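You operate a simulated robot arm through the tools that you are given. There is no shell and no other tool. Be economical: measure what you need, move in short steps, check, and stop when the job is done.

You are at the controls of a simulated robot arm. One attempt, no reset.

## Task
Open the bench drawer, take the black roller and leave it in the inside of the bench drawer, then shut the drawer. Fetch the black gear and set it on the black plate. Put the steel spring from the front of the small table on the silver plate. Take the brown sensor on the top of the packing table and put it away on the top of the service table. Put the white bottle that expires first from the top of the packing table on the grey tile. The order is free. Set down upright: steel spring, white bottle.
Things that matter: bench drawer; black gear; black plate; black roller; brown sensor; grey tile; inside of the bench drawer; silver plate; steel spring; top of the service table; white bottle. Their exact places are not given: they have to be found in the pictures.

Only the result counts: the job must be done as asked and must still hold three seconds after the hand-in. Knocking over, shifting, dropping, spilling or breaking anything else fails it.

## Robot
A 7-joint arm with a two-finger gripper on a trunk, on a base that drives. Base frame: it is fixed to the floor where the robot stands at the start and does not move with it; the origin is under the middle of the robot, x ahead of it, y to its left, z up. Lengths are in m, angles in degrees, forces in N, time in s.
With the tool pointing down near the work surface it reaches from about 0.38 to 0.78 m from the robot's upright axis, wherever it stands. Its first joint turns from -143.0 to 143.0 degrees. Places, roughly: bench drawer [0.8, -0.1, 0.8]; black gear (7x7x5 cm) [3.6, 3.6, 0.8]; black plate (12x8x2 cm) [2, 5.5, 0.7]; black roller (3x16x3 cm) [3.4, 3.6, 0.8]; brown sensor [2, 1.5, 0.75]; grey tile (8x8x1 cm) [1.8, 0.7, 0.8]; inside of the bench drawer [0.8, -0.1, 0.8]; silver plate (12x8x2 cm) [2.4, 2.2, 0.8]; steel spring (3x3x5 cm) [2.3, 2, 0.8]; top of the service table [3.2, 3, 0.8]; white bottle [1.75, 1.25, 1]. Payload 2.45 kg.
The tool frame sits at the grasp point between the pads (the TCP): z along the fingers, y along the line on which they close. The tips reach 0.026 m beyond it. The gripper opens to 0.096 m. The gripper's body begins 0.069 m behind the TCP.
Orientation is told as [roll, pitch, yaw] about the base's x, y, z axes, in that order, counted from this pose: with the fingers straight down and closing along the base's y, the tool's x points along the base's -x, its y along +y and its z along -z.

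## Interface
- The arm moves only by the tool arm_command. Its argument "targets" is a list of rows, each a list of 3 entries, a list of its own where there are three numbers: the shift along the tool's x, y, z in m, then the turn, a rotation vector about the tool's x, y, z in degrees, then the opening, from 0 (shut) to 1 (fully open). In form: [[[dx, dy, dz], [rx, ry, rz], gripper], ...]. A call has 1 to 8 rows; each row shifts and turns the commanded pose from where the row before left it, along the tool's axes as they then stand. Each row takes 0.2 s and may step no farther than 0.05 m and 8.6 degrees from the row before; otherwise, or with a gripper value out of range, the whole call is refused. A pose out of reach is approached as far as the arm can. The call stops where the force on the tool passes 40 N (or 10 N more than at its start, if that is more) or the arm is blocked; 0.2 s more then pass. Each finger halts on what it meets, pressing with about 24 N; the grip force reading is that of the motor and also rises with nothing between the fingers. The clock runs only during rows and for 0.2 s after the last one: add rows that do not move to give the fingers time. It gives the time, the measured TCP pose, the force on the tool (base axes), the opening and the grip force at its end, in the units of the frame above (readings bear some noise), with the torque about the TCP (base axes, N m) and any sound that the robot's microphone picked up.
- Cameras (640 x 400 px; columns grow to the right, rows downward): "scene" is now at [0.0284, 0.1685, 1.4493]; the picture's right is [-0.15, -0.99, 0.00], its down [-0.72, 0.11, -0.68] and it looks along [0.67, -0.11, -0.73] (base axes); focal length 282 px, centre (320, 200). "wrist" rides on the gripper at [0.082, 0.003, -0.098] in the tool frame; the picture's right is [-0.04, 1.00, 0.00], its down [-0.73, -0.03, -0.68] and it looks along [-0.68, -0.03, 0.73] (tool axes); focal length 256 px, centre (320, 200).
- camera(camera): a new picture of that camera. It takes no simulated time.
- lift_body(by): slides the trunk up (or, below 0, down) by that many m; the arm and the scene camera ride with it, the base frame stays. It gives what a move gives, with no picture.
- steer(legs): drives the robot by 1 to 6 legs, each [ahead, turn to the left] in m and degrees, along the robot's own axes; the way and the turn of a leg run together, so that a leg with both is an arc; at most 1.5 m and 180 degrees a leg. The arm and the cameras ride along, it lands a little off, and it stops where it bumps. It gives what a move gives.
- turn_head(pan, tilt): turns the head with the scene camera to pan (to the left, within 155 degrees either way) and tilt (down, from -29 to 69), counted from straight ahead of the robot. It gives what a move gives.
- pixel_to_xyz(camera, pixels): for up to 12 pixels [column, row] of the newest picture of that camera ("zoom" is the newest enlarged one), the place [x, y, z] in the base frame of the surface seen there, good to about 0.002 m. It takes no simulated time.
- close_up(camera, box): a new picture of the part [left, top, right, bottom] of that camera's present view, enlarged. It takes no simulated time.
- hand_in(): hands the job in; it is judged then, once.

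Work in short steps. Measure before you move; look again where a grasp or a placing could have gone wrong, and mend it. You have 124 turns and 118 pictures in all, those below and enlarged ones among them. Open the gripper and draw the arm clear of the work before you hand the job in, unless the task says otherwise; then end with one line.

The tools are called after "Emit:" as a command line: name --argument value ..., lists and objects as JSON in quotes. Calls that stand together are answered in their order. arm_command: Moves the arm, as the interface text tells. Its arguments: {"type":"object","properties":{"targets":{"type":"array","items":{"type":"array"}}},"required":["targets"]} The other tools are called the same way: lift_body (by) slides the trunk up or down; steer (legs) drives the base; turn_head (pan, tilt) turns the head that bears the scene camera; camera (camera) takes a picture; pixel_to_xyz (camera, pixels) gives the place of the surface under pixels of a picture; close_up (camera, box) takes an enlarged picture of a part of a camera's view; hand_in () hands the job in.

At the start:

```text
t: 0.0
tcp_pos: [0.513, 0.2803, 1.0226]
ee_rot: [0.0, 0.0, 0.0]
wrist_force: [-0.7, 0.7, -1.0]
wrist_torque: [0.01, 0.01, -0.02]
width: 0.0961
gripper_force: 0.1
trunk travel left (down, up): [-0.5, 0.14]
robot x, y, heading: [0.0022, -0.0009, -0.1]
head pan, tilt: [-8.9, 46.9]
```

scene: 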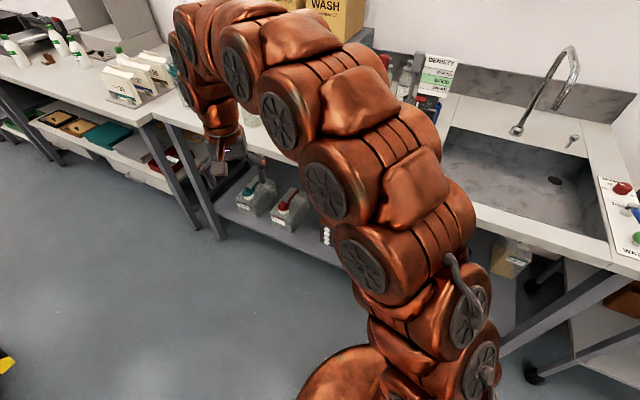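
wrist: 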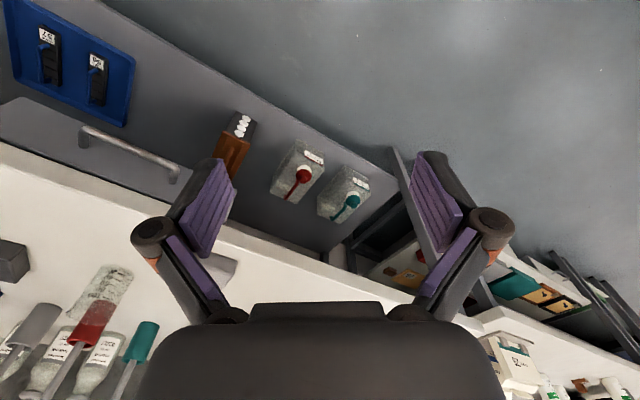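

I see the bench with a drawer handle in the wrist picture at (130,155). I look around with the head first.

Emit:
turn_head --pan 45 --tilt 25

Emit:
camera --camera "scene"

Emit:
pixel_to_xyz --camera "wrist" --pixels '[[85, 132], [130, 155], [174, 172], [20, 145], [180, 200], [230, 225], [100, 170], [235, 240], [150, 190]]'

```text
t: 1.2
tcp_pos: [0.5142, 0.2795, 1.0228]
ee_rot: [0.0, 0.1, 0.0]
wrist_force: [0.7, 0.8, -0.3]
wrist_torque: [0.0, 0.03, 0.03]
width: 0.0961
gripper_force: 0.0
trunk travel left (down, up): [-0.5, 0.14]
robot x, y, heading: [-0.0027, 0.0006, 0.2]
head pan, tilt: [45.0, 25.0]
```

```text
115 pictures are left
```

scene: 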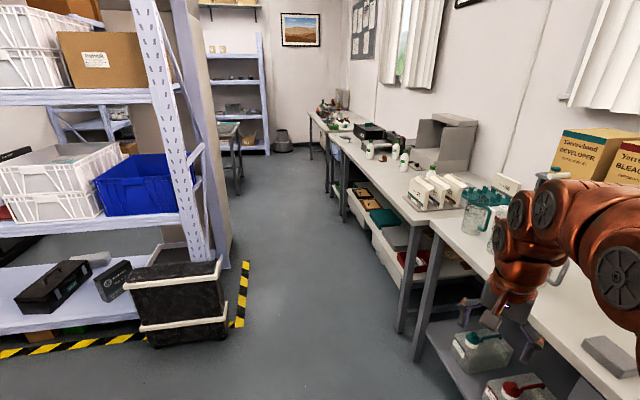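

```text
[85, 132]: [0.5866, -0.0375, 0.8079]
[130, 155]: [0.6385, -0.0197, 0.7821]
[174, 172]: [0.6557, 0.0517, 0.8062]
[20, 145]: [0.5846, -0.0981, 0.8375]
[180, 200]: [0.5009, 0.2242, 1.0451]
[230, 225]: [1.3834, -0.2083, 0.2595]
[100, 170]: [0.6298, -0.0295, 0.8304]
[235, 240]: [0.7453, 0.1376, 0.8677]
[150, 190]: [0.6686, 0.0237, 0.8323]
```

The bench front runs at about 52° in yaw. I look closer at the drawer handle with the wrist camera and at the drawer with the head.

Emit:
close_up --camera "wrist" --box '[0, 80, 260, 240]'

Emit:
close_up --camera "scene" --box '[300, 80, 540, 230]'

Emit:
turn_head --pan -30 --tilt 45

Emit:
camera --camera "scene"

```text
2.46 times, centred on (130, 160) of wrist
```

zoom: 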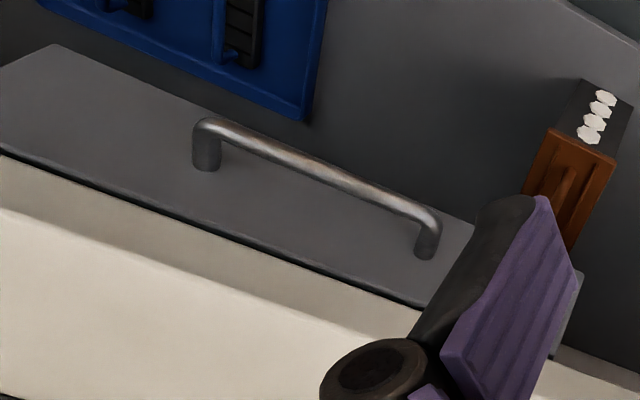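

```text
2.67 times, centred on (420, 155) of scene
```

zoom: 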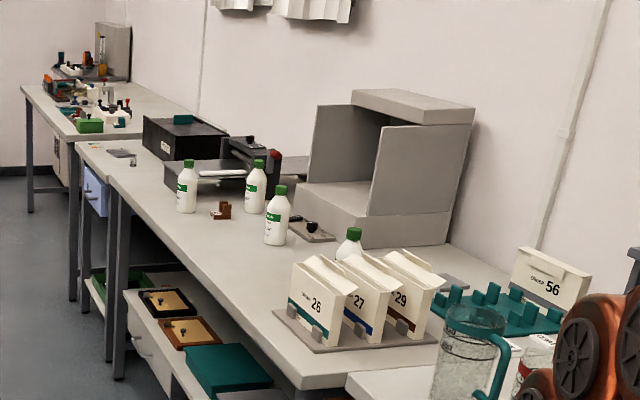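

```text
t: 2.7
tcp_pos: [0.5137, 0.2793, 1.0222]
ee_rot: [0.0, -0.1, 0.0]
wrist_force: [0.4, -0.3, 0.7]
wrist_torque: [-0.02, -0.01, -0.02]
width: 0.0961
gripper_force: 0.1
trunk travel left (down, up): [-0.5, 0.14]
robot x, y, heading: [-0.0017, 0.0015, 0.2]
head pan, tilt: [-30.0, 45.0]
```

```text
112 pictures are left
```

scene: 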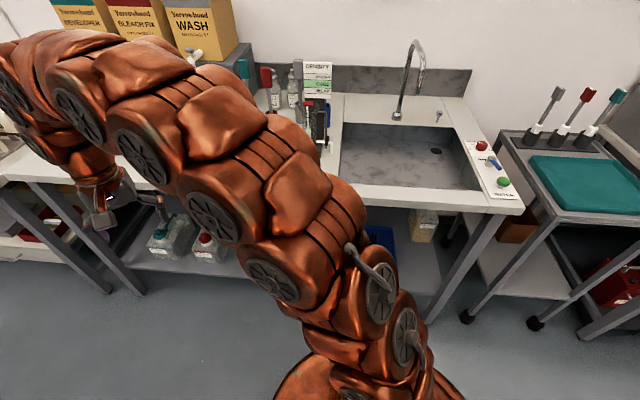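

I measure the handle bar, the drawer front and the bench edge.

Emit:
pixel_to_xyz --camera "wrist" --pixels '[[84, 131], [98, 134.5], [130, 148.5], [158, 160], [172, 167], [122, 170], [61, 145], [145, 180], [20, 108], [10, 145], [165, 202], [190, 180]]'

Emit:
pixel_to_xyz --camera "scene" --pixels '[[360, 190], [480, 205], [400, 196], [520, 212], [360, 205]]'

```text
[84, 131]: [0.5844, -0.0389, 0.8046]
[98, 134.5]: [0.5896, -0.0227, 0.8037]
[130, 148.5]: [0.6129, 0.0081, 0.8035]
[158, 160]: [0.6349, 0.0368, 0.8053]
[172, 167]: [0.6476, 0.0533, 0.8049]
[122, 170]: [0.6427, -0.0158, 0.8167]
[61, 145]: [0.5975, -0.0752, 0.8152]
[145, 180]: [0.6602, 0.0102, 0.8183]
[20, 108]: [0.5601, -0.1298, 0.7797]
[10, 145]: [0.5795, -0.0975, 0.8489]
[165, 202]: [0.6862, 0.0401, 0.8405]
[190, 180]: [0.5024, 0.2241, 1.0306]
```

```text
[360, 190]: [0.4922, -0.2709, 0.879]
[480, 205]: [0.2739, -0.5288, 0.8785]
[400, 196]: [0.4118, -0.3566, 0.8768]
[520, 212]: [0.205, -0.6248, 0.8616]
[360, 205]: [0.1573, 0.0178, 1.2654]
```

The handle bar runs from (0.584,-0.039) to (0.648,0.053) at z≈0.80, so the bench lies at about 54° and its normal points back at about 144°. I drive to stand square in front of the drawer.

Emit:
steer --legs '[[0, 83], [0.44, 0], [0, -119]]'

Emit:
turn_head --pan 10 --tilt 45

Emit:
camera --camera "scene"

Emit:
camera --camera "wrist"

```text
t: 13.8
tcp_pos: [0.6439, 0.3652, 1.0242]
ee_rot: [0.1, 0.0, -35.7]
wrist_force: [-0.3, 0.3, -0.1]
wrist_torque: [-0.02, 0.0, 0.01]
width: 0.0961
gripper_force: 0.1
trunk travel left (down, up): [-0.5, 0.14]
robot x, y, heading: [0.0615, 0.4364, -35.3]
head pan, tilt: [-30.0, 45.0]
```

```text
t: 14.8
tcp_pos: [0.6434, 0.3652, 1.0234]
ee_rot: [0.0, 0.0, -35.7]
wrist_force: [0.5, 0.4, -0.3]
wrist_torque: [0.04, -0.04, -0.01]
width: 0.0961
gripper_force: 0.0
trunk travel left (down, up): [-0.5, 0.14]
robot x, y, heading: [0.0634, 0.4363, -35.7]
head pan, tilt: [10.0, 45.0]
```

```text
111 pictures are left
```

scene: 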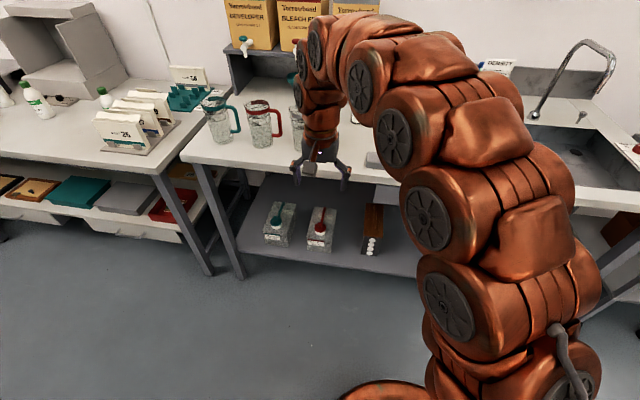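

```text
110 pictures are left
```

wrist: 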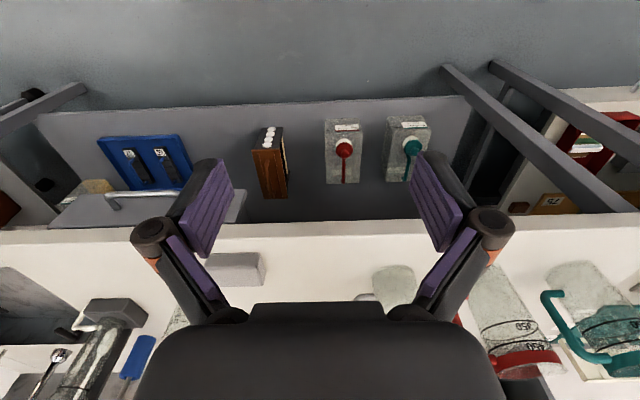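

The bench edge is level in the wrist picture, so the heading is right. I shift the tool 0.307 m right and lower it, still 0.19 m in front of the bar.

Emit:
arm_command --targets '[[[0, -0.044, 0], [0, 0, 0], 1], [[0, -0.044, 0], [0, 0, 0], 1], [[0, -0.044, 0], [0, 0, 0], 1], [[0, -0.044, 0], [0, 0, 0], 1], [[0, -0.044, 0], [0, 0, 0], 1], [[0, -0.044, 0], [0, 0, 0], 1], [[0, -0.043, 0.03], [0, 0, 0], 1], [[0, 0, 0.04], [0, 0, 0], 1]]'

Emit:
arm_command --targets '[[[0, 0, 0], [0, 0, 8.5], 1], [[0, 0, 0], [0, 0, 8.5], 1], [[0, 0, 0], [0, 0, 8.5], 1], [[0, 0, 0], [0, 0, 8.5], 1], [[0, 0, 0], [0, 0, 8.5], 1], [[0, 0, 0], [0, 0, 8.5], 1], [[0, 0, 0], [0, 0, 8.5], 1], [[0, 0, 0], [0, 0, 8.5], 1]]'

Emit:
arm_command --targets '[[[0, 0, 0], [0, 0, 8.5], 1], [[0, 0, 0], [0, 0, 8.5], 1], [[0, 0, 0], [0, 0, 5], 1], [[0, 0, 0], [-8.5, 0, 0], 1], [[0, 0, 0], [-8.5, 0, 0], 1], [[0, 0, 0], [-8.5, 0, 0], 1], [[0, 0, 0], [-8.5, 0, 0], 1], [[0, 0, 0], [-8.5, 0, 0], 1]]'

```text
refused: row 7 steps farther than a row can; nothing moved
```

```text
t: 16.6
tcp_pos: [0.644, 0.3646, 1.0228]
ee_rot: [0.1, 0.0, -103.8]
wrist_force: [-0.5, 0.6, 0.0]
wrist_torque: [0.01, -0.01, 0.01]
width: 0.0959
gripper_force: 0.0
trunk travel left (down, up): [-0.5, 0.14]
robot x, y, heading: [0.0621, 0.4344, -35.6]
head pan, tilt: [10.0, 45.0]
```

```text
t: 18.4
tcp_pos: [0.6432, 0.3648, 1.0236]
ee_rot: [42.6, 0.0, -125.7]
wrist_force: [1.3, -0.5, -1.1]
wrist_torque: [0.0, 0.02, 0.02]
width: 0.0959
gripper_force: 0.0
trunk travel left (down, up): [-0.5, 0.14]
robot x, y, heading: [0.0644, 0.4343, -35.7]
head pan, tilt: [10.0, 45.0]
```

The turns ran fine without the shift. I finish the pitch and then shift (tool x is now left, y up, z forward).

Emit:
arm_command --targets '[[[0, 0, 0], [-8.5, 0, 0], 1], [[0, 0, 0], [-8.5, 0, 0], 1], [[0, 0, 0], [-8.5, 0, 0], 1], [[0, 0, 0], [-8.5, 0, 0], 1], [[0, 0, 0], [-8.5, 0, 0], 1], [[0, 0, 0], [-5, 0, 0], 1], [[-0.045, 0, 0], [0, 0, 0], 1], [[-0.045, 0, 0], [0, 0, 0], 1]]'

Emit:
arm_command --targets '[[[-0.045, 0, 0], [0, 0, 0], 1], [[-0.045, 0, 0], [0, 0, 0], 1], [[-0.045, 0, 0], [0, 0, 0], 1], [[-0.045, 0, 0], [0, 0, 0], 1], [[-0.037, 0, 0], [0, 0, 0], 1], [[0, -0.04, 0], [0, 0, 0], 1], [[0, -0.04, 0], [0, 0, 0], 1], [[0, -0.04, 0], [0, 0, 0], 1]]'

Emit:
camera --camera "wrist"

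Emit:
camera --camera "scene"

```text
t: 19.3
tcp_pos: [0.6213, 0.337, 0.9588]
ee_rot: [51.8, 12.4, -137.1]
wrist_force: [-1.1, 0.0, 0.6]
wrist_torque: [0.0, -0.02, -0.02]
width: 0.0961
gripper_force: 0.0
trunk travel left (down, up): [-0.5, 0.14]
robot x, y, heading: [0.0599, 0.4407, -35.7]
head pan, tilt: [10.0, 45.0]
stopped in row 4: the arm was blocked; the commanded pose is now the measured one
```

```text
t: 21.1
tcp_pos: [0.5929, 0.3204, 0.9367]
ee_rot: [52.4, 12.4, -136.4]
wrist_force: [0.1, 0.3, -0.3]
wrist_torque: [-0.03, 0.0, -0.02]
width: 0.0962
gripper_force: 0.0
out of reach, approached as far as the arm can: row 2, 3, 4, 5, 6, 7, 8
trunk travel left (down, up): [-0.5, 0.14]
robot x, y, heading: [0.0615, 0.4345, -35.6]
head pan, tilt: [10.0, 45.0]
```

```text
109 pictures are left
```

wrist: 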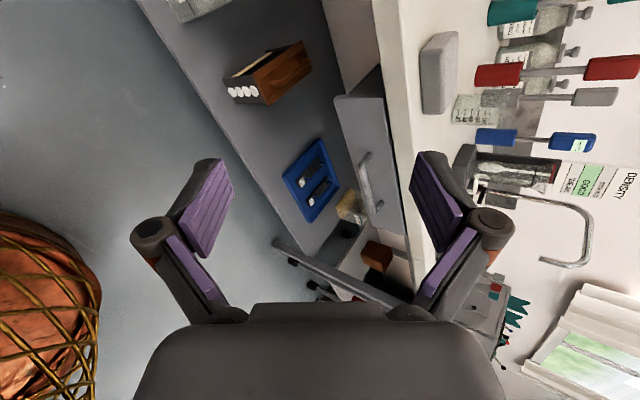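

```text
108 pictures are left
```

scene: 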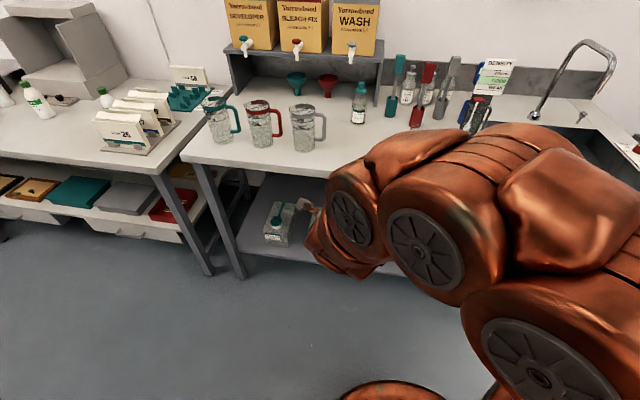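

The wrist met a limit at this height. The tool is about 0.24 m clear of the bench, so I lower the trunk to make a level approach easier and then finish the turn.

Emit:
lift_body --by -0.25

Emit:
arm_command --targets '[[[0, 0, 0], [-7.26, 1.25, -3.1], 1], [[0, 0, 0], [-7.26, 1.25, -3.1], 1], [[0, 0, 0], [-7.26, 1.25, -3.1], 1], [[0, 0, 0], [-7.26, 1.25, -3.1], 1], [[0, 0, 0], [-7.26, 1.25, -3.1], 1]]'

Emit:
camera --camera "scene"

```text
t: 23.7
tcp_pos: [0.5927, 0.3192, 0.6857]
ee_rot: [52.4, 12.4, -136.4]
wrist_force: [0.1, -0.3, -0.3]
wrist_torque: [0.02, -0.01, 0.01]
width: 0.096
gripper_force: 0.0
trunk travel left (down, up): [-0.25, 0.39]
robot x, y, heading: [0.0624, 0.4356, -35.7]
head pan, tilt: [10.0, 45.0]
```

```text
t: 24.9
tcp_pos: [0.6235, 0.3102, 0.7423]
ee_rot: [70.9, 6.7, -131.0]
wrist_force: [-0.2, 0.1, -0.7]
wrist_torque: [-0.01, 0.0, 0.02]
width: 0.0956
gripper_force: 0.1
out of reach, approached as far as the arm can: row 1, 2, 3, 4, 5
trunk travel left (down, up): [-0.25, 0.39]
robot x, y, heading: [0.0647, 0.4354, -36.1]
head pan, tilt: [10.0, 45.0]
```

```text
107 pictures are left
```

scene: 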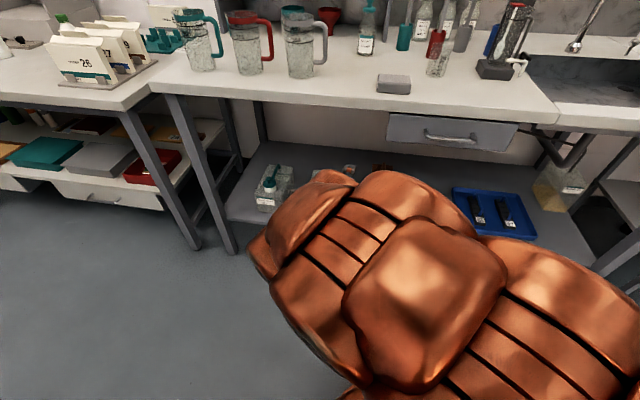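

The drawer is now in plain view at (450,130). The arm seems cramped, so I push the tool forward a bit toward the bench to see how it follows.

Emit:
arm_command --targets '[[[0, 0, 0.03], [0, 0, 0], 1], [[0, 0, 0.03], [0, 0, 0], 1], [[0, 0, 0.0], [0, 0, 0], 1]]'

Emit:
pixel_to_xyz --camera "scene" --pixels '[[426, 133], [450, 138], [474, 138], [400, 125], [500, 130], [450, 120], [395, 112], [520, 121], [390, 143], [511, 152]]'

```text
t: 25.7
tcp_pos: [0.6688, 0.2742, 0.7233]
ee_rot: [70.8, 6.6, -130.9]
wrist_force: [-0.2, 0.6, 0.0]
wrist_torque: [0.02, 0.0, 0.02]
width: 0.0962
gripper_force: 0.0
trunk travel left (down, up): [-0.25, 0.39]
robot x, y, heading: [0.0633, 0.4364, -35.6]
head pan, tilt: [10.0, 45.0]
```

```text
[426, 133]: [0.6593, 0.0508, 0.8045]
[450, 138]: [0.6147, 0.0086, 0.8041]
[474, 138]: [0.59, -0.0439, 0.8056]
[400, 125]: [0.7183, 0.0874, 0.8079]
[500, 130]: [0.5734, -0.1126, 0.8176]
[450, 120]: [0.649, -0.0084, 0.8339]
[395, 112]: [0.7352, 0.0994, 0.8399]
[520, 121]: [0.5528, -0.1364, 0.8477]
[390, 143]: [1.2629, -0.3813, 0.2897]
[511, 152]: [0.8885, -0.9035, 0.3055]
```

The tool follows again. I finish the turn to level and move right along the bench toward the handle.

Emit:
arm_command --targets '[[[-0.03, 0, 0], [-6.3, 1.33, -2.47], 1], [[-0.04, 0, 0], [-6.3, 1.33, -2.47], 1], [[-0.04, 0, 0], [-6.3, 1.33, -2.47], 1], [[-0.04, 0, 0], [0, 0, 0], 1], [[-0.04, 0, 0], [0, 0, 0], 1], [[-0.04, 0, 0], [0, 0, 0], 1]]'

```text
t: 27.1
tcp_pos: [0.6591, 0.1593, 0.7637]
ee_rot: [86.6, 3.5, -126.8]
wrist_force: [-0.6, -0.1, 0.9]
wrist_torque: [0.02, -0.02, -0.04]
width: 0.0961
gripper_force: 0.1
out of reach, approached as far as the arm can: row 1, 2, 3, 4, 5, 6
trunk travel left (down, up): [-0.25, 0.39]
robot x, y, heading: [0.061, 0.4349, -35.7]
head pan, tilt: [10.0, 45.0]
```

The arm is still cramped at this distance, so I back the base off by 0.12 m and continue to the right.

Emit:
steer --legs '[[-0.13, 0]]'

Emit:
arm_command --targets '[[[-0.02, 0.01, 0.045], [-1.5, 0, 0], 1], [[-0.03, 0.01, 0.035], [-1.9, -1.0, -3.5], 1], [[-0.035, 0.01, 0], [0, 0, 0], 1], [[-0.035, 0.008, 0], [0, 0, 0], 1], [[-0.03, 0, 0], [0, 0, 0], 1], [[0, 0, 0], [0, 0, 0], 1]]'

```text
t: 28.4
tcp_pos: [0.554, 0.2339, 0.7632]
ee_rot: [86.6, 3.6, -126.9]
wrist_force: [0.3, 0.3, 1.2]
wrist_torque: [-0.01, 0.0, 0.0]
width: 0.0962
gripper_force: 0.2
trunk travel left (down, up): [-0.25, 0.39]
robot x, y, heading: [-0.0461, 0.5155, -35.6]
head pan, tilt: [10.0, 45.0]
```

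```text
refused: row 1 steps farther than a row can; nothing moved
```

One row was too long; I send it again with shorter steps.

Emit:
arm_command --targets '[[[-0.02, 0.005, 0.035], [-1.7, 0.5, -1.8], 1], [[-0.03, 0.01, 0.035], [-1.7, 0.5, -1.8], 1], [[-0.035, 0.01, 0.02], [0, 0, 0], 1], [[-0.035, 0.012, 0], [0, 0, 0], 1], [[-0.03, 0, 0], [0, 0, 0], 1], [[0, 0, 0], [0, 0, 0], 1]]'

Emit:
camera --camera "scene"

Emit:
camera --camera "wrist"

```text
t: 29.8
tcp_pos: [0.5373, 0.0577, 0.7963]
ee_rot: [90.0, -0.1, -125.8]
wrist_force: [-0.3, -0.3, -0.4]
wrist_torque: [0.01, 0.01, 0.0]
width: 0.0959
gripper_force: 0.0
trunk travel left (down, up): [-0.25, 0.39]
robot x, y, heading: [-0.0419, 0.5129, -35.7]
head pan, tilt: [10.0, 45.0]
```

```text
106 pictures are left
```

scene: 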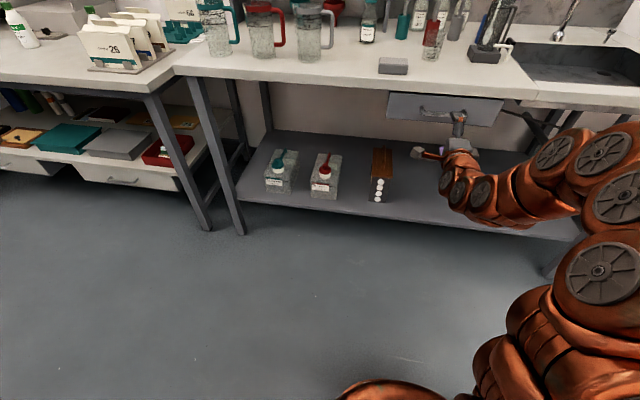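

```text
105 pictures are left
```

wrist: 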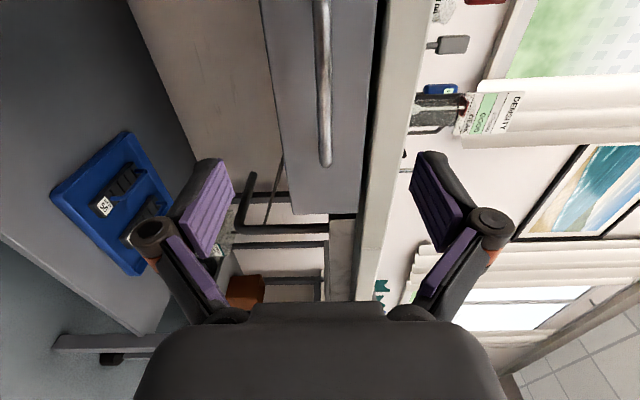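

The bar is centred between the fingers (column 323). I go forward 0.094 m and close on it.

Emit:
arm_command --targets '[[[0, 0.002, 0.04], [0, 0, 0], 1], [[0, 0.001, 0.04], [0, 0, 0], 1], [[0.002, 0, 0.014], [0, 0, 0], 1], [[0, 0, 0], [0, 0, 0], 0], [[0, 0, 0], [0, 0, 0], 0], [[0, 0, 0], [0, 0, 0], 0], [[0, 0, 0], [0, 0, 0], 0], [[0, 0, 0], [0, 0, 0], 0]]'

Emit:
camera --camera "wrist"

```text
t: 31.6
tcp_pos: [0.6165, 0.0073, 0.8008]
ee_rot: [90.1, -0.2, -125.8]
wrist_force: [1.0, 0.0, 3.2]
wrist_torque: [0.07, -0.04, -0.02]
width: 0.0109
gripper_force: 26.2
trunk travel left (down, up): [-0.25, 0.39]
robot x, y, heading: [-0.0396, 0.5113, -35.6]
head pan, tilt: [10.0, 45.0]
```

```text
104 pictures are left
```

wrist: 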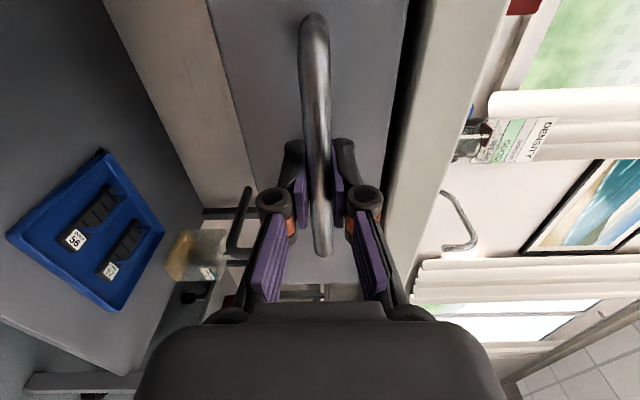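

The bar is held (width 0.011). I pull the drawer by backing the base.

Emit:
steer --legs '[[-0.2, 0]]'

Emit:
camera --camera "scene"

```text
t: 33.2
tcp_pos: [0.4537, 0.1224, 0.8]
ee_rot: [90.1, 0.0, -125.9]
wrist_force: [-3.1, -3.0, 6.1]
wrist_torque: [-0.03, -0.04, -0.28]
width: 0.0107
gripper_force: 38.5
trunk travel left (down, up): [-0.25, 0.39]
robot x, y, heading: [-0.2056, 0.6275, -35.7]
head pan, tilt: [10.0, 45.0]
```

```text
103 pictures are left
```

scene: 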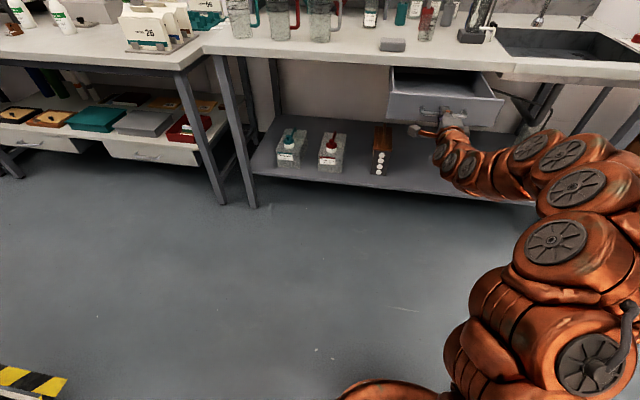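

The drawer is open by 0.2 m. I release, draw back, and raise the trunk.

Emit:
arm_command --targets '[[[0, 0, 0], [0, 0, 0], 1], [[0, 0, 0], [0, 0, 0], 1], [[0, 0, 0], [0, 0, 0], 1], [[0, 0, 0], [0, 0, 0], 1], [[0, 0, 0], [0, 0, 0], 1], [[0, 0, -0.04], [0, 0, 0], 1], [[0, 0, -0.03], [0, 0, 0], 1]]'

Emit:
pixel_to_xyz --camera "scene" --pixels '[[40, 385], [60, 380], [430, 88], [395, 70], [470, 80], [440, 75]]'

```text
t: 34.8
tcp_pos: [0.3968, 0.1643, 0.7991]
ee_rot: [90.0, 0.0, -125.8]
wrist_force: [0.3, 0.4, -0.1]
wrist_torque: [0.0, 0.01, 0.02]
width: 0.096
gripper_force: 0.0
trunk travel left (down, up): [-0.25, 0.39]
robot x, y, heading: [-0.204, 0.6327, -35.7]
head pan, tilt: [10.0, 45.0]
```

```text
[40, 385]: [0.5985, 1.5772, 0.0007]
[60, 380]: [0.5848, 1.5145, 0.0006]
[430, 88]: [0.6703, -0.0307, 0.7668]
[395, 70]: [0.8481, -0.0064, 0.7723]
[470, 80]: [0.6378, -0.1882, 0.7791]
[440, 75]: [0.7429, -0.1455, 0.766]
```

I raise the trunk and turn the tool back to pointing down.

Emit:
lift_body --by 0.25

Emit:
arm_command --targets '[[[0, 0, -0.02], [8.5, 0, 0], 1], [[0, 0, -0.02], [8.5, 0, 0], 1], [[0, 0, -0.02], [8.5, 0, 0], 1], [[0, 0, 0], [8.5, 0, 0], 1], [[0, 0, 0], [8.5, 0, 0], 1], [[0, 0, 0], [8.5, 0, 0], 1], [[0, 0, 0], [8.5, 0, 0], 1], [[0, 0, 0], [8.5, 0, 0], 1]]'

Emit:
arm_command --targets '[[[0, 0, 0], [8.5, 0, 0], 1], [[0, 0, 0], [8.5, 0, 0], 1], [[0, 0, 0], [5, 0, 0], 1], [[0, 0, 0], [0, 0, -8.5], 1], [[0, 0, 0], [0, 0, -8.5], 1], [[0, 0, 0], [0, 0, -8.5], 1], [[0, 0, 0], [0, 0, -8.5], 1], [[0, 0, 0], [0, 0, -8.5], 1]]'

Emit:
arm_command --targets '[[[0, 0, 0], [0, 0, -8.5], 1], [[0, 0, 0], [0, 0, -8.5], 1], [[0, 0, 0], [0, 0, -8.5], 1], [[0, 0, 0], [0, 0, -8.5], 1], [[0, 0, 0], [0, 0, -8.5], 1], [[0, 0, 0], [0, 0, -5], 1]]'

Emit:
turn_head --pan 85 --tilt 30

Emit:
camera --camera "scene"

```text
t: 37.3
tcp_pos: [0.399, 0.1632, 1.0494]
ee_rot: [90.0, 0.1, -125.8]
wrist_force: [-0.2, -0.8, 1.0]
wrist_torque: [-0.02, -0.01, 0.0]
width: 0.0957
gripper_force: 0.1
trunk travel left (down, up): [-0.5, 0.14]
robot x, y, heading: [-0.2047, 0.6309, -35.8]
head pan, tilt: [10.0, 45.0]
```

```text
t: 39.1
tcp_pos: [0.349, 0.1977, 1.0595]
ee_rot: [21.9, -0.1, -125.9]
wrist_force: [-0.1, 0.6, 0.8]
wrist_torque: [-0.02, -0.02, 0.02]
width: 0.0961
gripper_force: 0.2
trunk travel left (down, up): [-0.5, 0.14]
robot x, y, heading: [-0.2047, 0.6318, -35.7]
head pan, tilt: [10.0, 45.0]
```

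```text
t: 40.9
tcp_pos: [0.3407, 0.2052, 1.0409]
ee_rot: [0.0, -0.2, -83.4]
wrist_force: [-0.7, 0.3, 0.4]
wrist_torque: [-0.01, 0.03, 0.0]
width: 0.0958
gripper_force: 0.0
out of reach, approached as far as the arm can: row 4
trunk travel left (down, up): [-0.5, 0.14]
robot x, y, heading: [-0.205, 0.6309, -35.7]
head pan, tilt: [10.0, 45.0]
```

```text
t: 42.3
tcp_pos: [0.3403, 0.2044, 1.04]
ee_rot: [0.1, 0.0, -35.7]
wrist_force: [0.1, -0.4, -0.1]
wrist_torque: [-0.01, 0.0, 0.0]
width: 0.0962
gripper_force: 0.0
trunk travel left (down, up): [-0.5, 0.14]
robot x, y, heading: [-0.2042, 0.6317, -36.1]
head pan, tilt: [10.0, 45.0]
```

```text
t: 43.8
tcp_pos: [0.3415, 0.2047, 1.0404]
ee_rot: [0.0, 0.1, -35.9]
wrist_force: [0.3, 0.7, 0.1]
wrist_torque: [0.0, 0.01, 0.03]
width: 0.0962
gripper_force: 0.1
trunk travel left (down, up): [-0.5, 0.14]
robot x, y, heading: [-0.205, 0.6307, -35.7]
head pan, tilt: [85.0, 30.0]
```

```text
102 pictures are left
```

scene: 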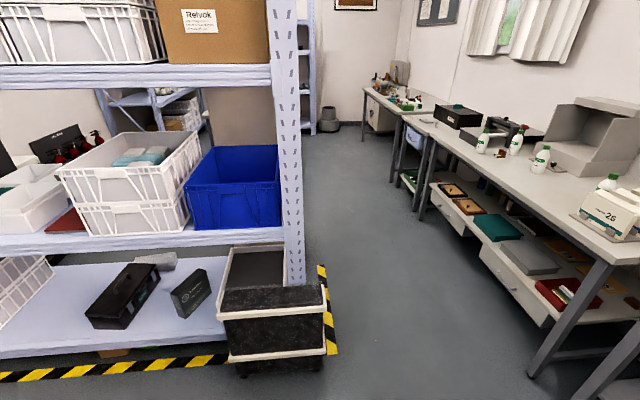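

I measure the aisle and the things on the tables ahead.

Emit:
pixel_to_xyz --camera "scene" --pixels '[[482, 145], [515, 147], [541, 160], [500, 154], [608, 184], [325, 345], [300, 240], [615, 262], [440, 150], [440, 118], [372, 95], [430, 118]]'

Emit:
close_up --camera "scene" --box '[340, 60, 560, 200]'

```text
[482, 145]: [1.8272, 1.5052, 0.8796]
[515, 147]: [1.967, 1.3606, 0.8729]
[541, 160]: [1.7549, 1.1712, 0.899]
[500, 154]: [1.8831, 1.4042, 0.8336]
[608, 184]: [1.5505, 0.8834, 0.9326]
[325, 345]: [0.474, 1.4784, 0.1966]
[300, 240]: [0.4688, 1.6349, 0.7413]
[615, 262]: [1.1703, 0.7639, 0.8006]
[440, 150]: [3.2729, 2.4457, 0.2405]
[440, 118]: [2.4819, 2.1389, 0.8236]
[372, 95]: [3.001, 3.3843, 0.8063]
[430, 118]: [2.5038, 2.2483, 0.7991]
```

```text
2.86 times, centred on (450, 130) of scene
```

zoom: 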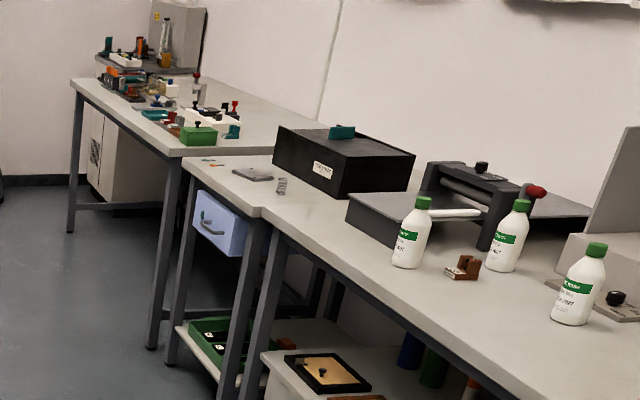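

I pull the arm in and drive along the aisle to stand before the bottles.

Emit:
arm_command --targets '[[[0.04, 0, -0.02], [0, 0, 0], 1], [[0.04, 0, -0.02], [0, 0, 0], 1], [[0.04, 0, -0.02], [0, 0, 0], 1], [[0.04, 0, -0.02], [0, 0, 0], 1], [[0.04, 0, -0.02], [0, 0, 0], 1]]'

Emit:
steer --legs '[[0, 57], [1.04, 0], [0, 33], [0.85, 0], [0, -90]]'

Emit:
turn_head --pan 20 --tilt 40

Emit:
camera --camera "scene"

Emit:
camera --camera "wrist"

```text
t: 45.0
tcp_pos: [0.1784, 0.3227, 1.1412]
ee_rot: [0.0, -0.1, -35.7]
wrist_force: [0.2, 0.5, -0.3]
wrist_torque: [-0.01, 0.04, 0.0]
width: 0.0957
gripper_force: 0.1
trunk travel left (down, up): [-0.5, 0.14]
robot x, y, heading: [-0.2054, 0.6296, -35.7]
head pan, tilt: [85.0, 30.0]
```

```text
t: 62.5
tcp_pos: [1.6316, 1.414, 1.1411]
ee_rot: [0.0, 0.0, -35.2]
wrist_force: [-0.3, -0.9, -0.5]
wrist_torque: [-0.03, -0.03, -0.01]
width: 0.0961
gripper_force: 0.0
trunk travel left (down, up): [-0.5, 0.14]
robot x, y, heading: [1.2422, 1.7171, -35.2]
head pan, tilt: [85.0, 30.0]
```

```text
t: 63.8
tcp_pos: [1.6322, 1.4157, 1.1394]
ee_rot: [0.0, -0.2, -35.3]
wrist_force: [-0.4, 0.3, 0.2]
wrist_torque: [-0.02, 0.0, 0.03]
width: 0.096
gripper_force: 0.0
trunk travel left (down, up): [-0.5, 0.14]
robot x, y, heading: [1.2442, 1.7131, -35.0]
head pan, tilt: [20.0, 40.0]
```

```text
100 pictures are left
```

scene: 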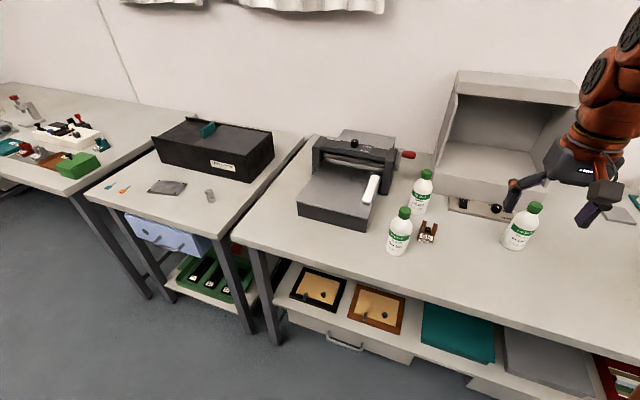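

```text
99 pictures are left
```

wrist: 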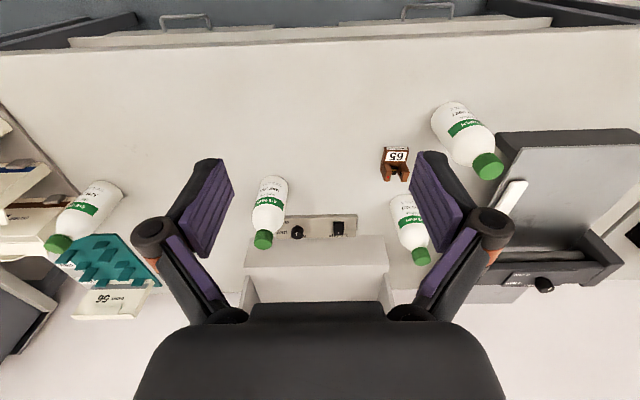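

Four white bottles are seen in the wrist picture (at (85,215), (270,210), (410,225), (470,140)). I enlarge each to read the expiry dates.

Emit:
close_up --camera "scene" --box '[380, 165, 440, 260]'

Emit:
close_up --camera "scene" --box '[495, 195, 555, 255]'

Emit:
close_up --camera "wrist" --box '[30, 170, 130, 260]'

Emit:
close_up --camera "scene" --box '[140, 165, 230, 220]'

```text
4.21 times, centred on (410, 212) of scene
```

zoom: 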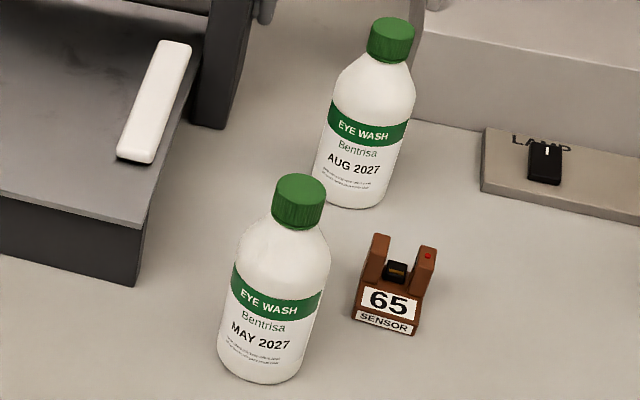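

```text
6.67 times, centred on (525, 225) of scene
```

zoom: 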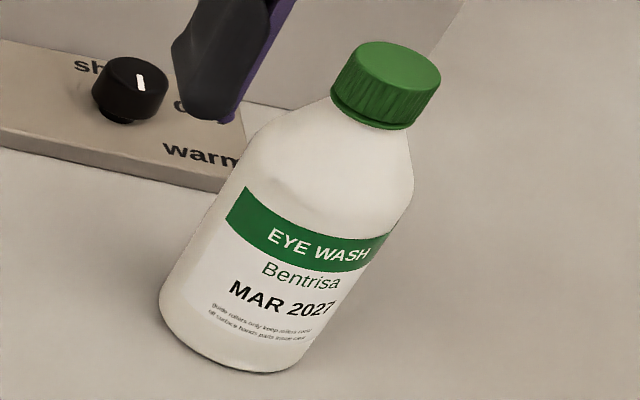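

```text
4.44 times, centred on (80, 215) of wrist
```

zoom: 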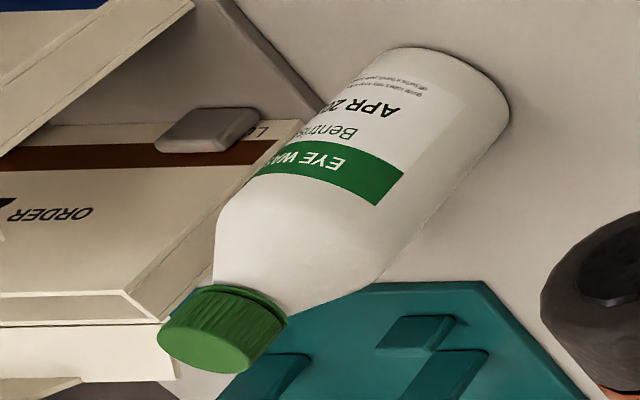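

```text
7.11 times, centred on (185, 192) of scene
```

zoom: 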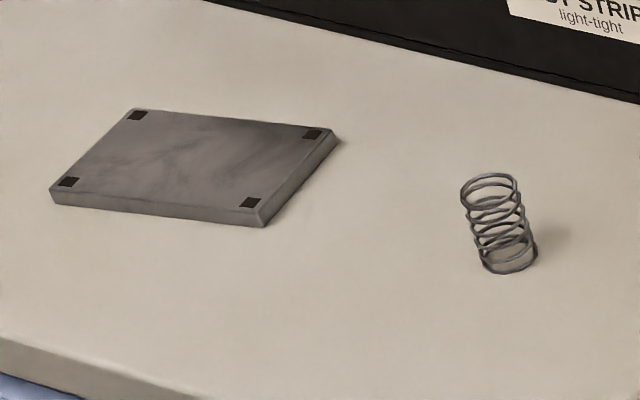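

MAY 2027, AUG 2027, MAR 2027 and "APR 20.." — the year of the fourth is hidden. I turn the head right to read it and to find the tile.

Emit:
turn_head --pan -45 --tilt 40

Emit:
camera --camera "scene"

```text
t: 65.2
tcp_pos: [1.6321, 1.4141, 1.1416]
ee_rot: [0.1, -0.1, -35.3]
wrist_force: [-0.7, 0.0, 1.0]
wrist_torque: [0.03, 0.01, 0.01]
width: 0.0958
gripper_force: 0.0
trunk travel left (down, up): [-0.5, 0.14]
robot x, y, heading: [1.2445, 1.7182, -35.2]
head pan, tilt: [-45.0, 40.0]
```

```text
94 pictures are left
```

scene: 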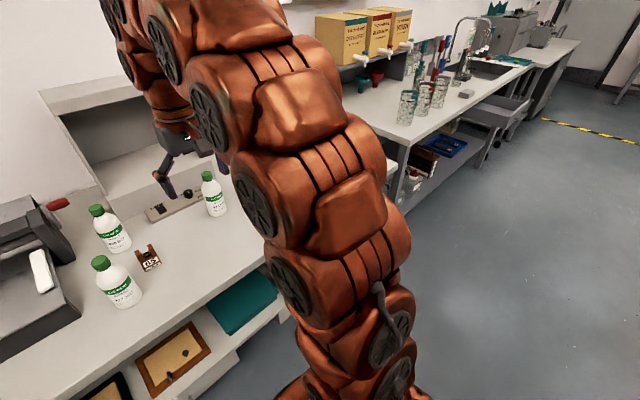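

The arm hides the fourth bottle from the head. I shift the wrist camera right to view it.

Emit:
arm_command --targets '[[[0, -0.045, 0], [0, 0, 0], 1], [[0, -0.045, 0], [0, 0, 0], 1], [[0, -0.045, 0], [0, 0, 0], 1], [[0, -0.045, 0], [0, 0, 0], 1], [[0, -0.045, 0], [0, 0, 0], 1], [[0, -0.045, 0], [0, 0, 0], 1]]'

Emit:
camera --camera "wrist"

```text
t: 66.6
tcp_pos: [1.4765, 1.1935, 1.1389]
ee_rot: [-0.1, -0.1, -35.4]
wrist_force: [0.5, -0.6, 0.1]
wrist_torque: [-0.02, 0.02, -0.01]
width: 0.0958
gripper_force: 0.1
trunk travel left (down, up): [-0.5, 0.14]
robot x, y, heading: [1.246, 1.7187, -35.3]
head pan, tilt: [-45.0, 40.0]
```

```text
93 pictures are left
```

wrist: 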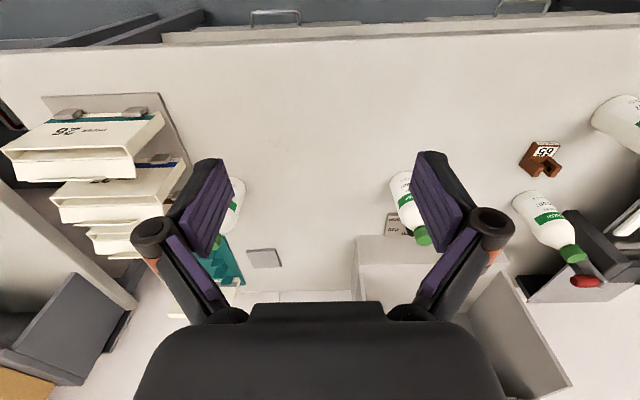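

The grey tile is at (263,257). The bottle is behind the finger; I shift a bit more.

Emit:
arm_command --targets '[[[0, -0.045, 0], [0, 0, 0], 1], [[0, -0.045, 0], [0, 0, 0], 1]]'

Emit:
camera --camera "wrist"

Emit:
close_up --camera "wrist" --box '[215, 170, 315, 270]'

```text
t: 67.2
tcp_pos: [1.4437, 1.1486, 1.1322]
ee_rot: [0.0, 0.0, -35.1]
wrist_force: [-0.4, -0.6, -1.0]
wrist_torque: [0.03, 0.0, 0.0]
width: 0.096
gripper_force: 0.1
out of reach, approached as far as the arm can: row 2
trunk travel left (down, up): [-0.5, 0.14]
robot x, y, heading: [1.2485, 1.7166, -35.3]
head pan, tilt: [-45.0, 40.0]
```

```text
92 pictures are left
```

wrist: 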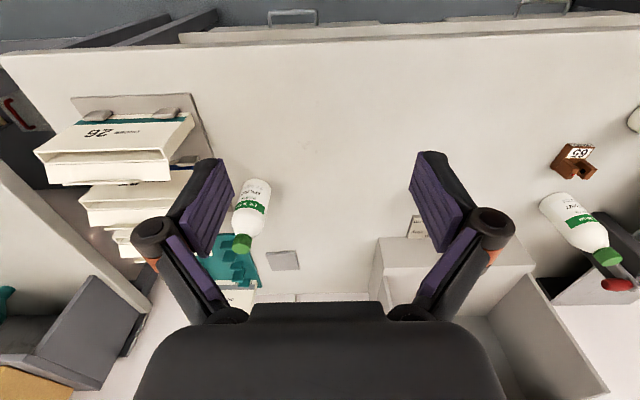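

```text
4.00 times, centred on (265, 220) of wrist
```

zoom: 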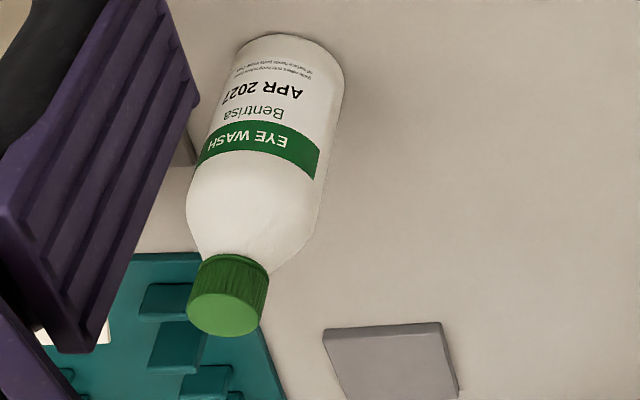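

APR 2027, so MAR 2027 (bottle now at about (405,205)) expires first. I measure the tile, the sensor and neighbours.

Emit:
pixel_to_xyz --camera "wrist" --pixels '[[283, 260], [270, 252], [297, 252], [270, 269], [299, 269], [575, 152], [565, 165], [577, 171], [590, 170], [242, 242], [250, 200], [241, 258]]'

Emit:
pixel_to_xyz --camera "scene" --pixels '[[207, 175], [214, 200], [218, 212], [147, 258], [100, 263], [96, 210]]'

```text
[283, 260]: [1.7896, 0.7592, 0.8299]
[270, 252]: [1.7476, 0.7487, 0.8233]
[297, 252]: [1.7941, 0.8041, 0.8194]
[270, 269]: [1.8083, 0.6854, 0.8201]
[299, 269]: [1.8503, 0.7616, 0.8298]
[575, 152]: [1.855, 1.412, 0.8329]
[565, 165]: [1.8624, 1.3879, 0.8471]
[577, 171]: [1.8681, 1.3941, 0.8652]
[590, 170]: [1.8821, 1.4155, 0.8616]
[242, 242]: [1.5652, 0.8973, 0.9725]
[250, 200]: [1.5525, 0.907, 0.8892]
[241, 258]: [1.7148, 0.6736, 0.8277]
```

```text
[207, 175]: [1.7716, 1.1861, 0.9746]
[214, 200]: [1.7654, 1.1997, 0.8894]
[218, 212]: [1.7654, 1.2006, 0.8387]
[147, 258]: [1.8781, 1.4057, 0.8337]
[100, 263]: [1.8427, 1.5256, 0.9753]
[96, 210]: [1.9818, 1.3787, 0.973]
```

Tile centre ≈ (1.79,0.758), bottle at ≈ (1.775,1.19). The tile lies deep, so I check how wide the base is before driving closer.

Emit:
turn_head --pan 30 --tilt 69

Emit:
camera --camera "scene"

```text
t: 68.7
tcp_pos: [1.4436, 1.1507, 1.1309]
ee_rot: [0.0, 0.0, -35.3]
wrist_force: [-0.6, 0.1, 0.3]
wrist_torque: [0.01, 0.01, -0.01]
width: 0.096
gripper_force: 0.2
trunk travel left (down, up): [-0.5, 0.14]
robot x, y, heading: [1.2453, 1.7192, -35.3]
head pan, tilt: [30.0, 68.8]
```

```text
90 pictures are left
```

scene: 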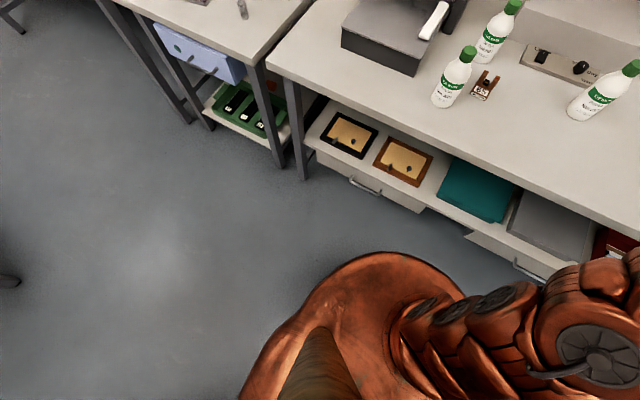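

Emit:
pixel_to_xyz --camera "scene" --pixels '[[380, 254], [440, 270], [310, 300], [345, 265], [246, 388], [465, 294], [510, 245], [540, 270], [420, 212], [370, 195], [380, 185], [600, 205]]'

```text
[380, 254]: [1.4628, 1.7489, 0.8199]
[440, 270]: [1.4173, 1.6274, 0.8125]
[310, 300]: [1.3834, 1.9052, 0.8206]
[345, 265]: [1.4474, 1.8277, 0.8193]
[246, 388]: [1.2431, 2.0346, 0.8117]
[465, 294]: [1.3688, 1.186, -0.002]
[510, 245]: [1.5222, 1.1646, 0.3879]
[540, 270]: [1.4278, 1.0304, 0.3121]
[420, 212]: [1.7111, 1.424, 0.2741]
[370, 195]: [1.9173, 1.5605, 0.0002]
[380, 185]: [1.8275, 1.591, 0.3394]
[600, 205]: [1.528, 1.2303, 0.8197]
```

The robot's plate has radius about 0.22–0.3 and the table edge is at d≈0.01, so there is room to stand about 0.29 m off the edge. I centre the arm and drive to face the tile.

Emit:
arm_command --targets '[[[0, 0.045, 0], [0, 0, 0], 1], [[0, 0.045, 0], [0, 0, 0], 1], [[0, 0.045, 0], [0, 0, 0], 1], [[0, 0.045, 0], [0, 0, 0], 1], [[0, 0.045, 0], [0, 0, 0], 1], [[0, 0.045, 0], [0, 0, 0], 1], [[0, 0.045, 0], [0, 0, 0], 1], [[0.04, 0, -0.02], [0, 0, 0], 1]]'

Emit:
steer --legs '[[0, 90], [-0.46, 0], [0, -90.4], [0.21, 0]]'

Emit:
turn_head --pan 40 --tilt 60

Emit:
camera --camera "scene"

Emit:
camera --camera "wrist"

```text
t: 70.5
tcp_pos: [1.5946, 1.4292, 1.1534]
ee_rot: [0.1, 0.1, -35.3]
wrist_force: [1.6, -1.0, -0.3]
wrist_torque: [0.03, 0.05, -0.01]
width: 0.0962
gripper_force: 0.1
trunk travel left (down, up): [-0.5, 0.14]
robot x, y, heading: [1.2448, 1.7151, -35.1]
head pan, tilt: [30.0, 68.8]
```

```text
t: 82.1
tcp_pos: [1.511, 0.9427, 1.1542]
ee_rot: [-0.1, -0.1, -34.0]
wrist_force: [0.5, -0.2, -0.9]
wrist_torque: [0.04, -0.01, 0.05]
width: 0.0962
gripper_force: 0.1
trunk travel left (down, up): [-0.5, 0.14]
robot x, y, heading: [1.1587, 1.2255, -33.9]
head pan, tilt: [30.0, 68.8]
```

```text
t: 82.8
tcp_pos: [1.511, 0.9413, 1.1537]
ee_rot: [0.0, 0.0, -33.9]
wrist_force: [-0.4, -0.3, -0.7]
wrist_torque: [0.03, -0.01, 0.03]
width: 0.0961
gripper_force: 0.1
trunk travel left (down, up): [-0.5, 0.14]
robot x, y, heading: [1.1518, 1.2212, -34.0]
head pan, tilt: [40.0, 60.0]
```

```text
89 pictures are left
```

scene: 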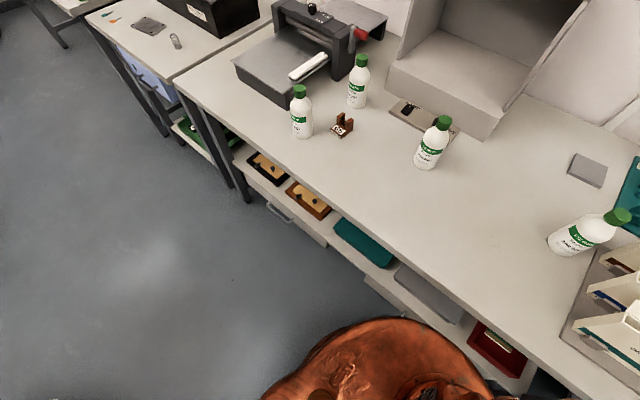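

```text
88 pictures are left
```

wrist: 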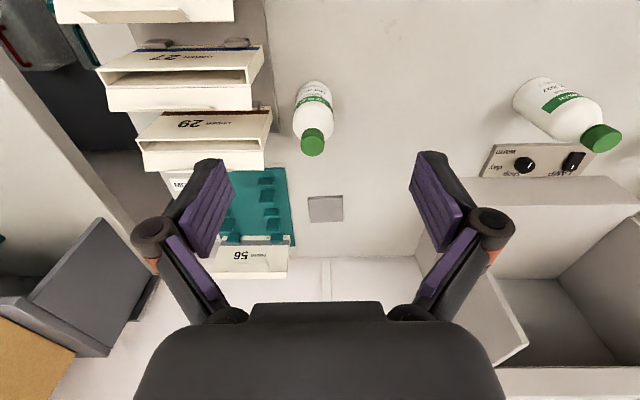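

Now the tile at (586,169) and bottle at (433,142) are both in clear view; I measure them.

Emit:
pixel_to_xyz --camera "scene" --pixels '[[586, 169], [570, 153], [606, 161], [569, 174], [600, 186], [442, 122], [432, 150], [426, 165], [443, 117], [416, 162], [440, 168]]'

Emit:
pixel_to_xyz --camera "wrist" --pixels '[[325, 209], [310, 198], [341, 198], [310, 220], [341, 219], [603, 136], [590, 128], [560, 105], [540, 85]]'

Emit:
close_up --camera "scene" --box '[380, 90, 480, 180]'

```text
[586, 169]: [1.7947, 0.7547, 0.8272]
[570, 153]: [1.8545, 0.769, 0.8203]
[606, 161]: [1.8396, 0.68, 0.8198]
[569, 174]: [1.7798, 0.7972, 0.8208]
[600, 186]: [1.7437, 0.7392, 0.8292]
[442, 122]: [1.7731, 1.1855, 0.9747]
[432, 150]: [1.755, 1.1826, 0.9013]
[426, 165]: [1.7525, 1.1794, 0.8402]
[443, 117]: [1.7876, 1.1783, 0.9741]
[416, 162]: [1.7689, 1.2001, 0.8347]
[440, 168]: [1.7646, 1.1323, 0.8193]
```

```text
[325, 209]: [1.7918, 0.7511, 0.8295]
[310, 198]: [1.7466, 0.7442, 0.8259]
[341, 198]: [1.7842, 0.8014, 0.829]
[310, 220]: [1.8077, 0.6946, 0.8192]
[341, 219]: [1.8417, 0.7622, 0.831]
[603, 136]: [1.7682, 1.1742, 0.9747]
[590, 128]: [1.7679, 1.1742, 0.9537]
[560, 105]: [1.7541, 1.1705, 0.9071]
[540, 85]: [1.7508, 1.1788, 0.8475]
```

```text
4.44 times, centred on (430, 135) of scene
```

zoom: 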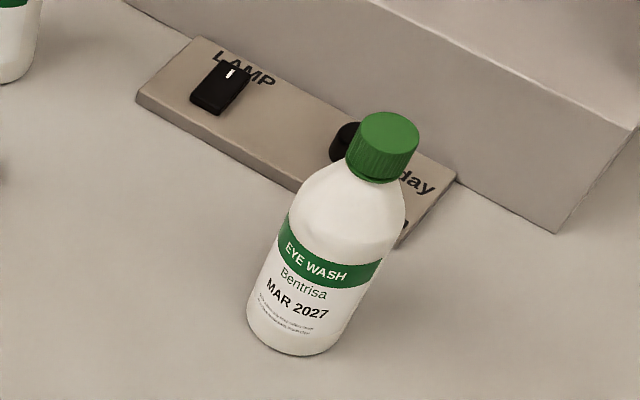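

I measure the cap's top rim to get the bottle's axis.

Emit:
pixel_to_xyz --camera "zoom" --pixels '[[390, 133], [368, 130], [414, 136], [390, 117], [388, 150], [262, 310], [345, 290], [300, 345]]'

```text
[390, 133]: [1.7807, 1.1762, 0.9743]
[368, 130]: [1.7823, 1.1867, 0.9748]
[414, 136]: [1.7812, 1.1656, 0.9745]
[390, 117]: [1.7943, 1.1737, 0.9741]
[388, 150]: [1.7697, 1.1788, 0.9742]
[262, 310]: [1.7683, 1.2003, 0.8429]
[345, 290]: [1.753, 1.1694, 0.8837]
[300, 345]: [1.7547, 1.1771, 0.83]
```

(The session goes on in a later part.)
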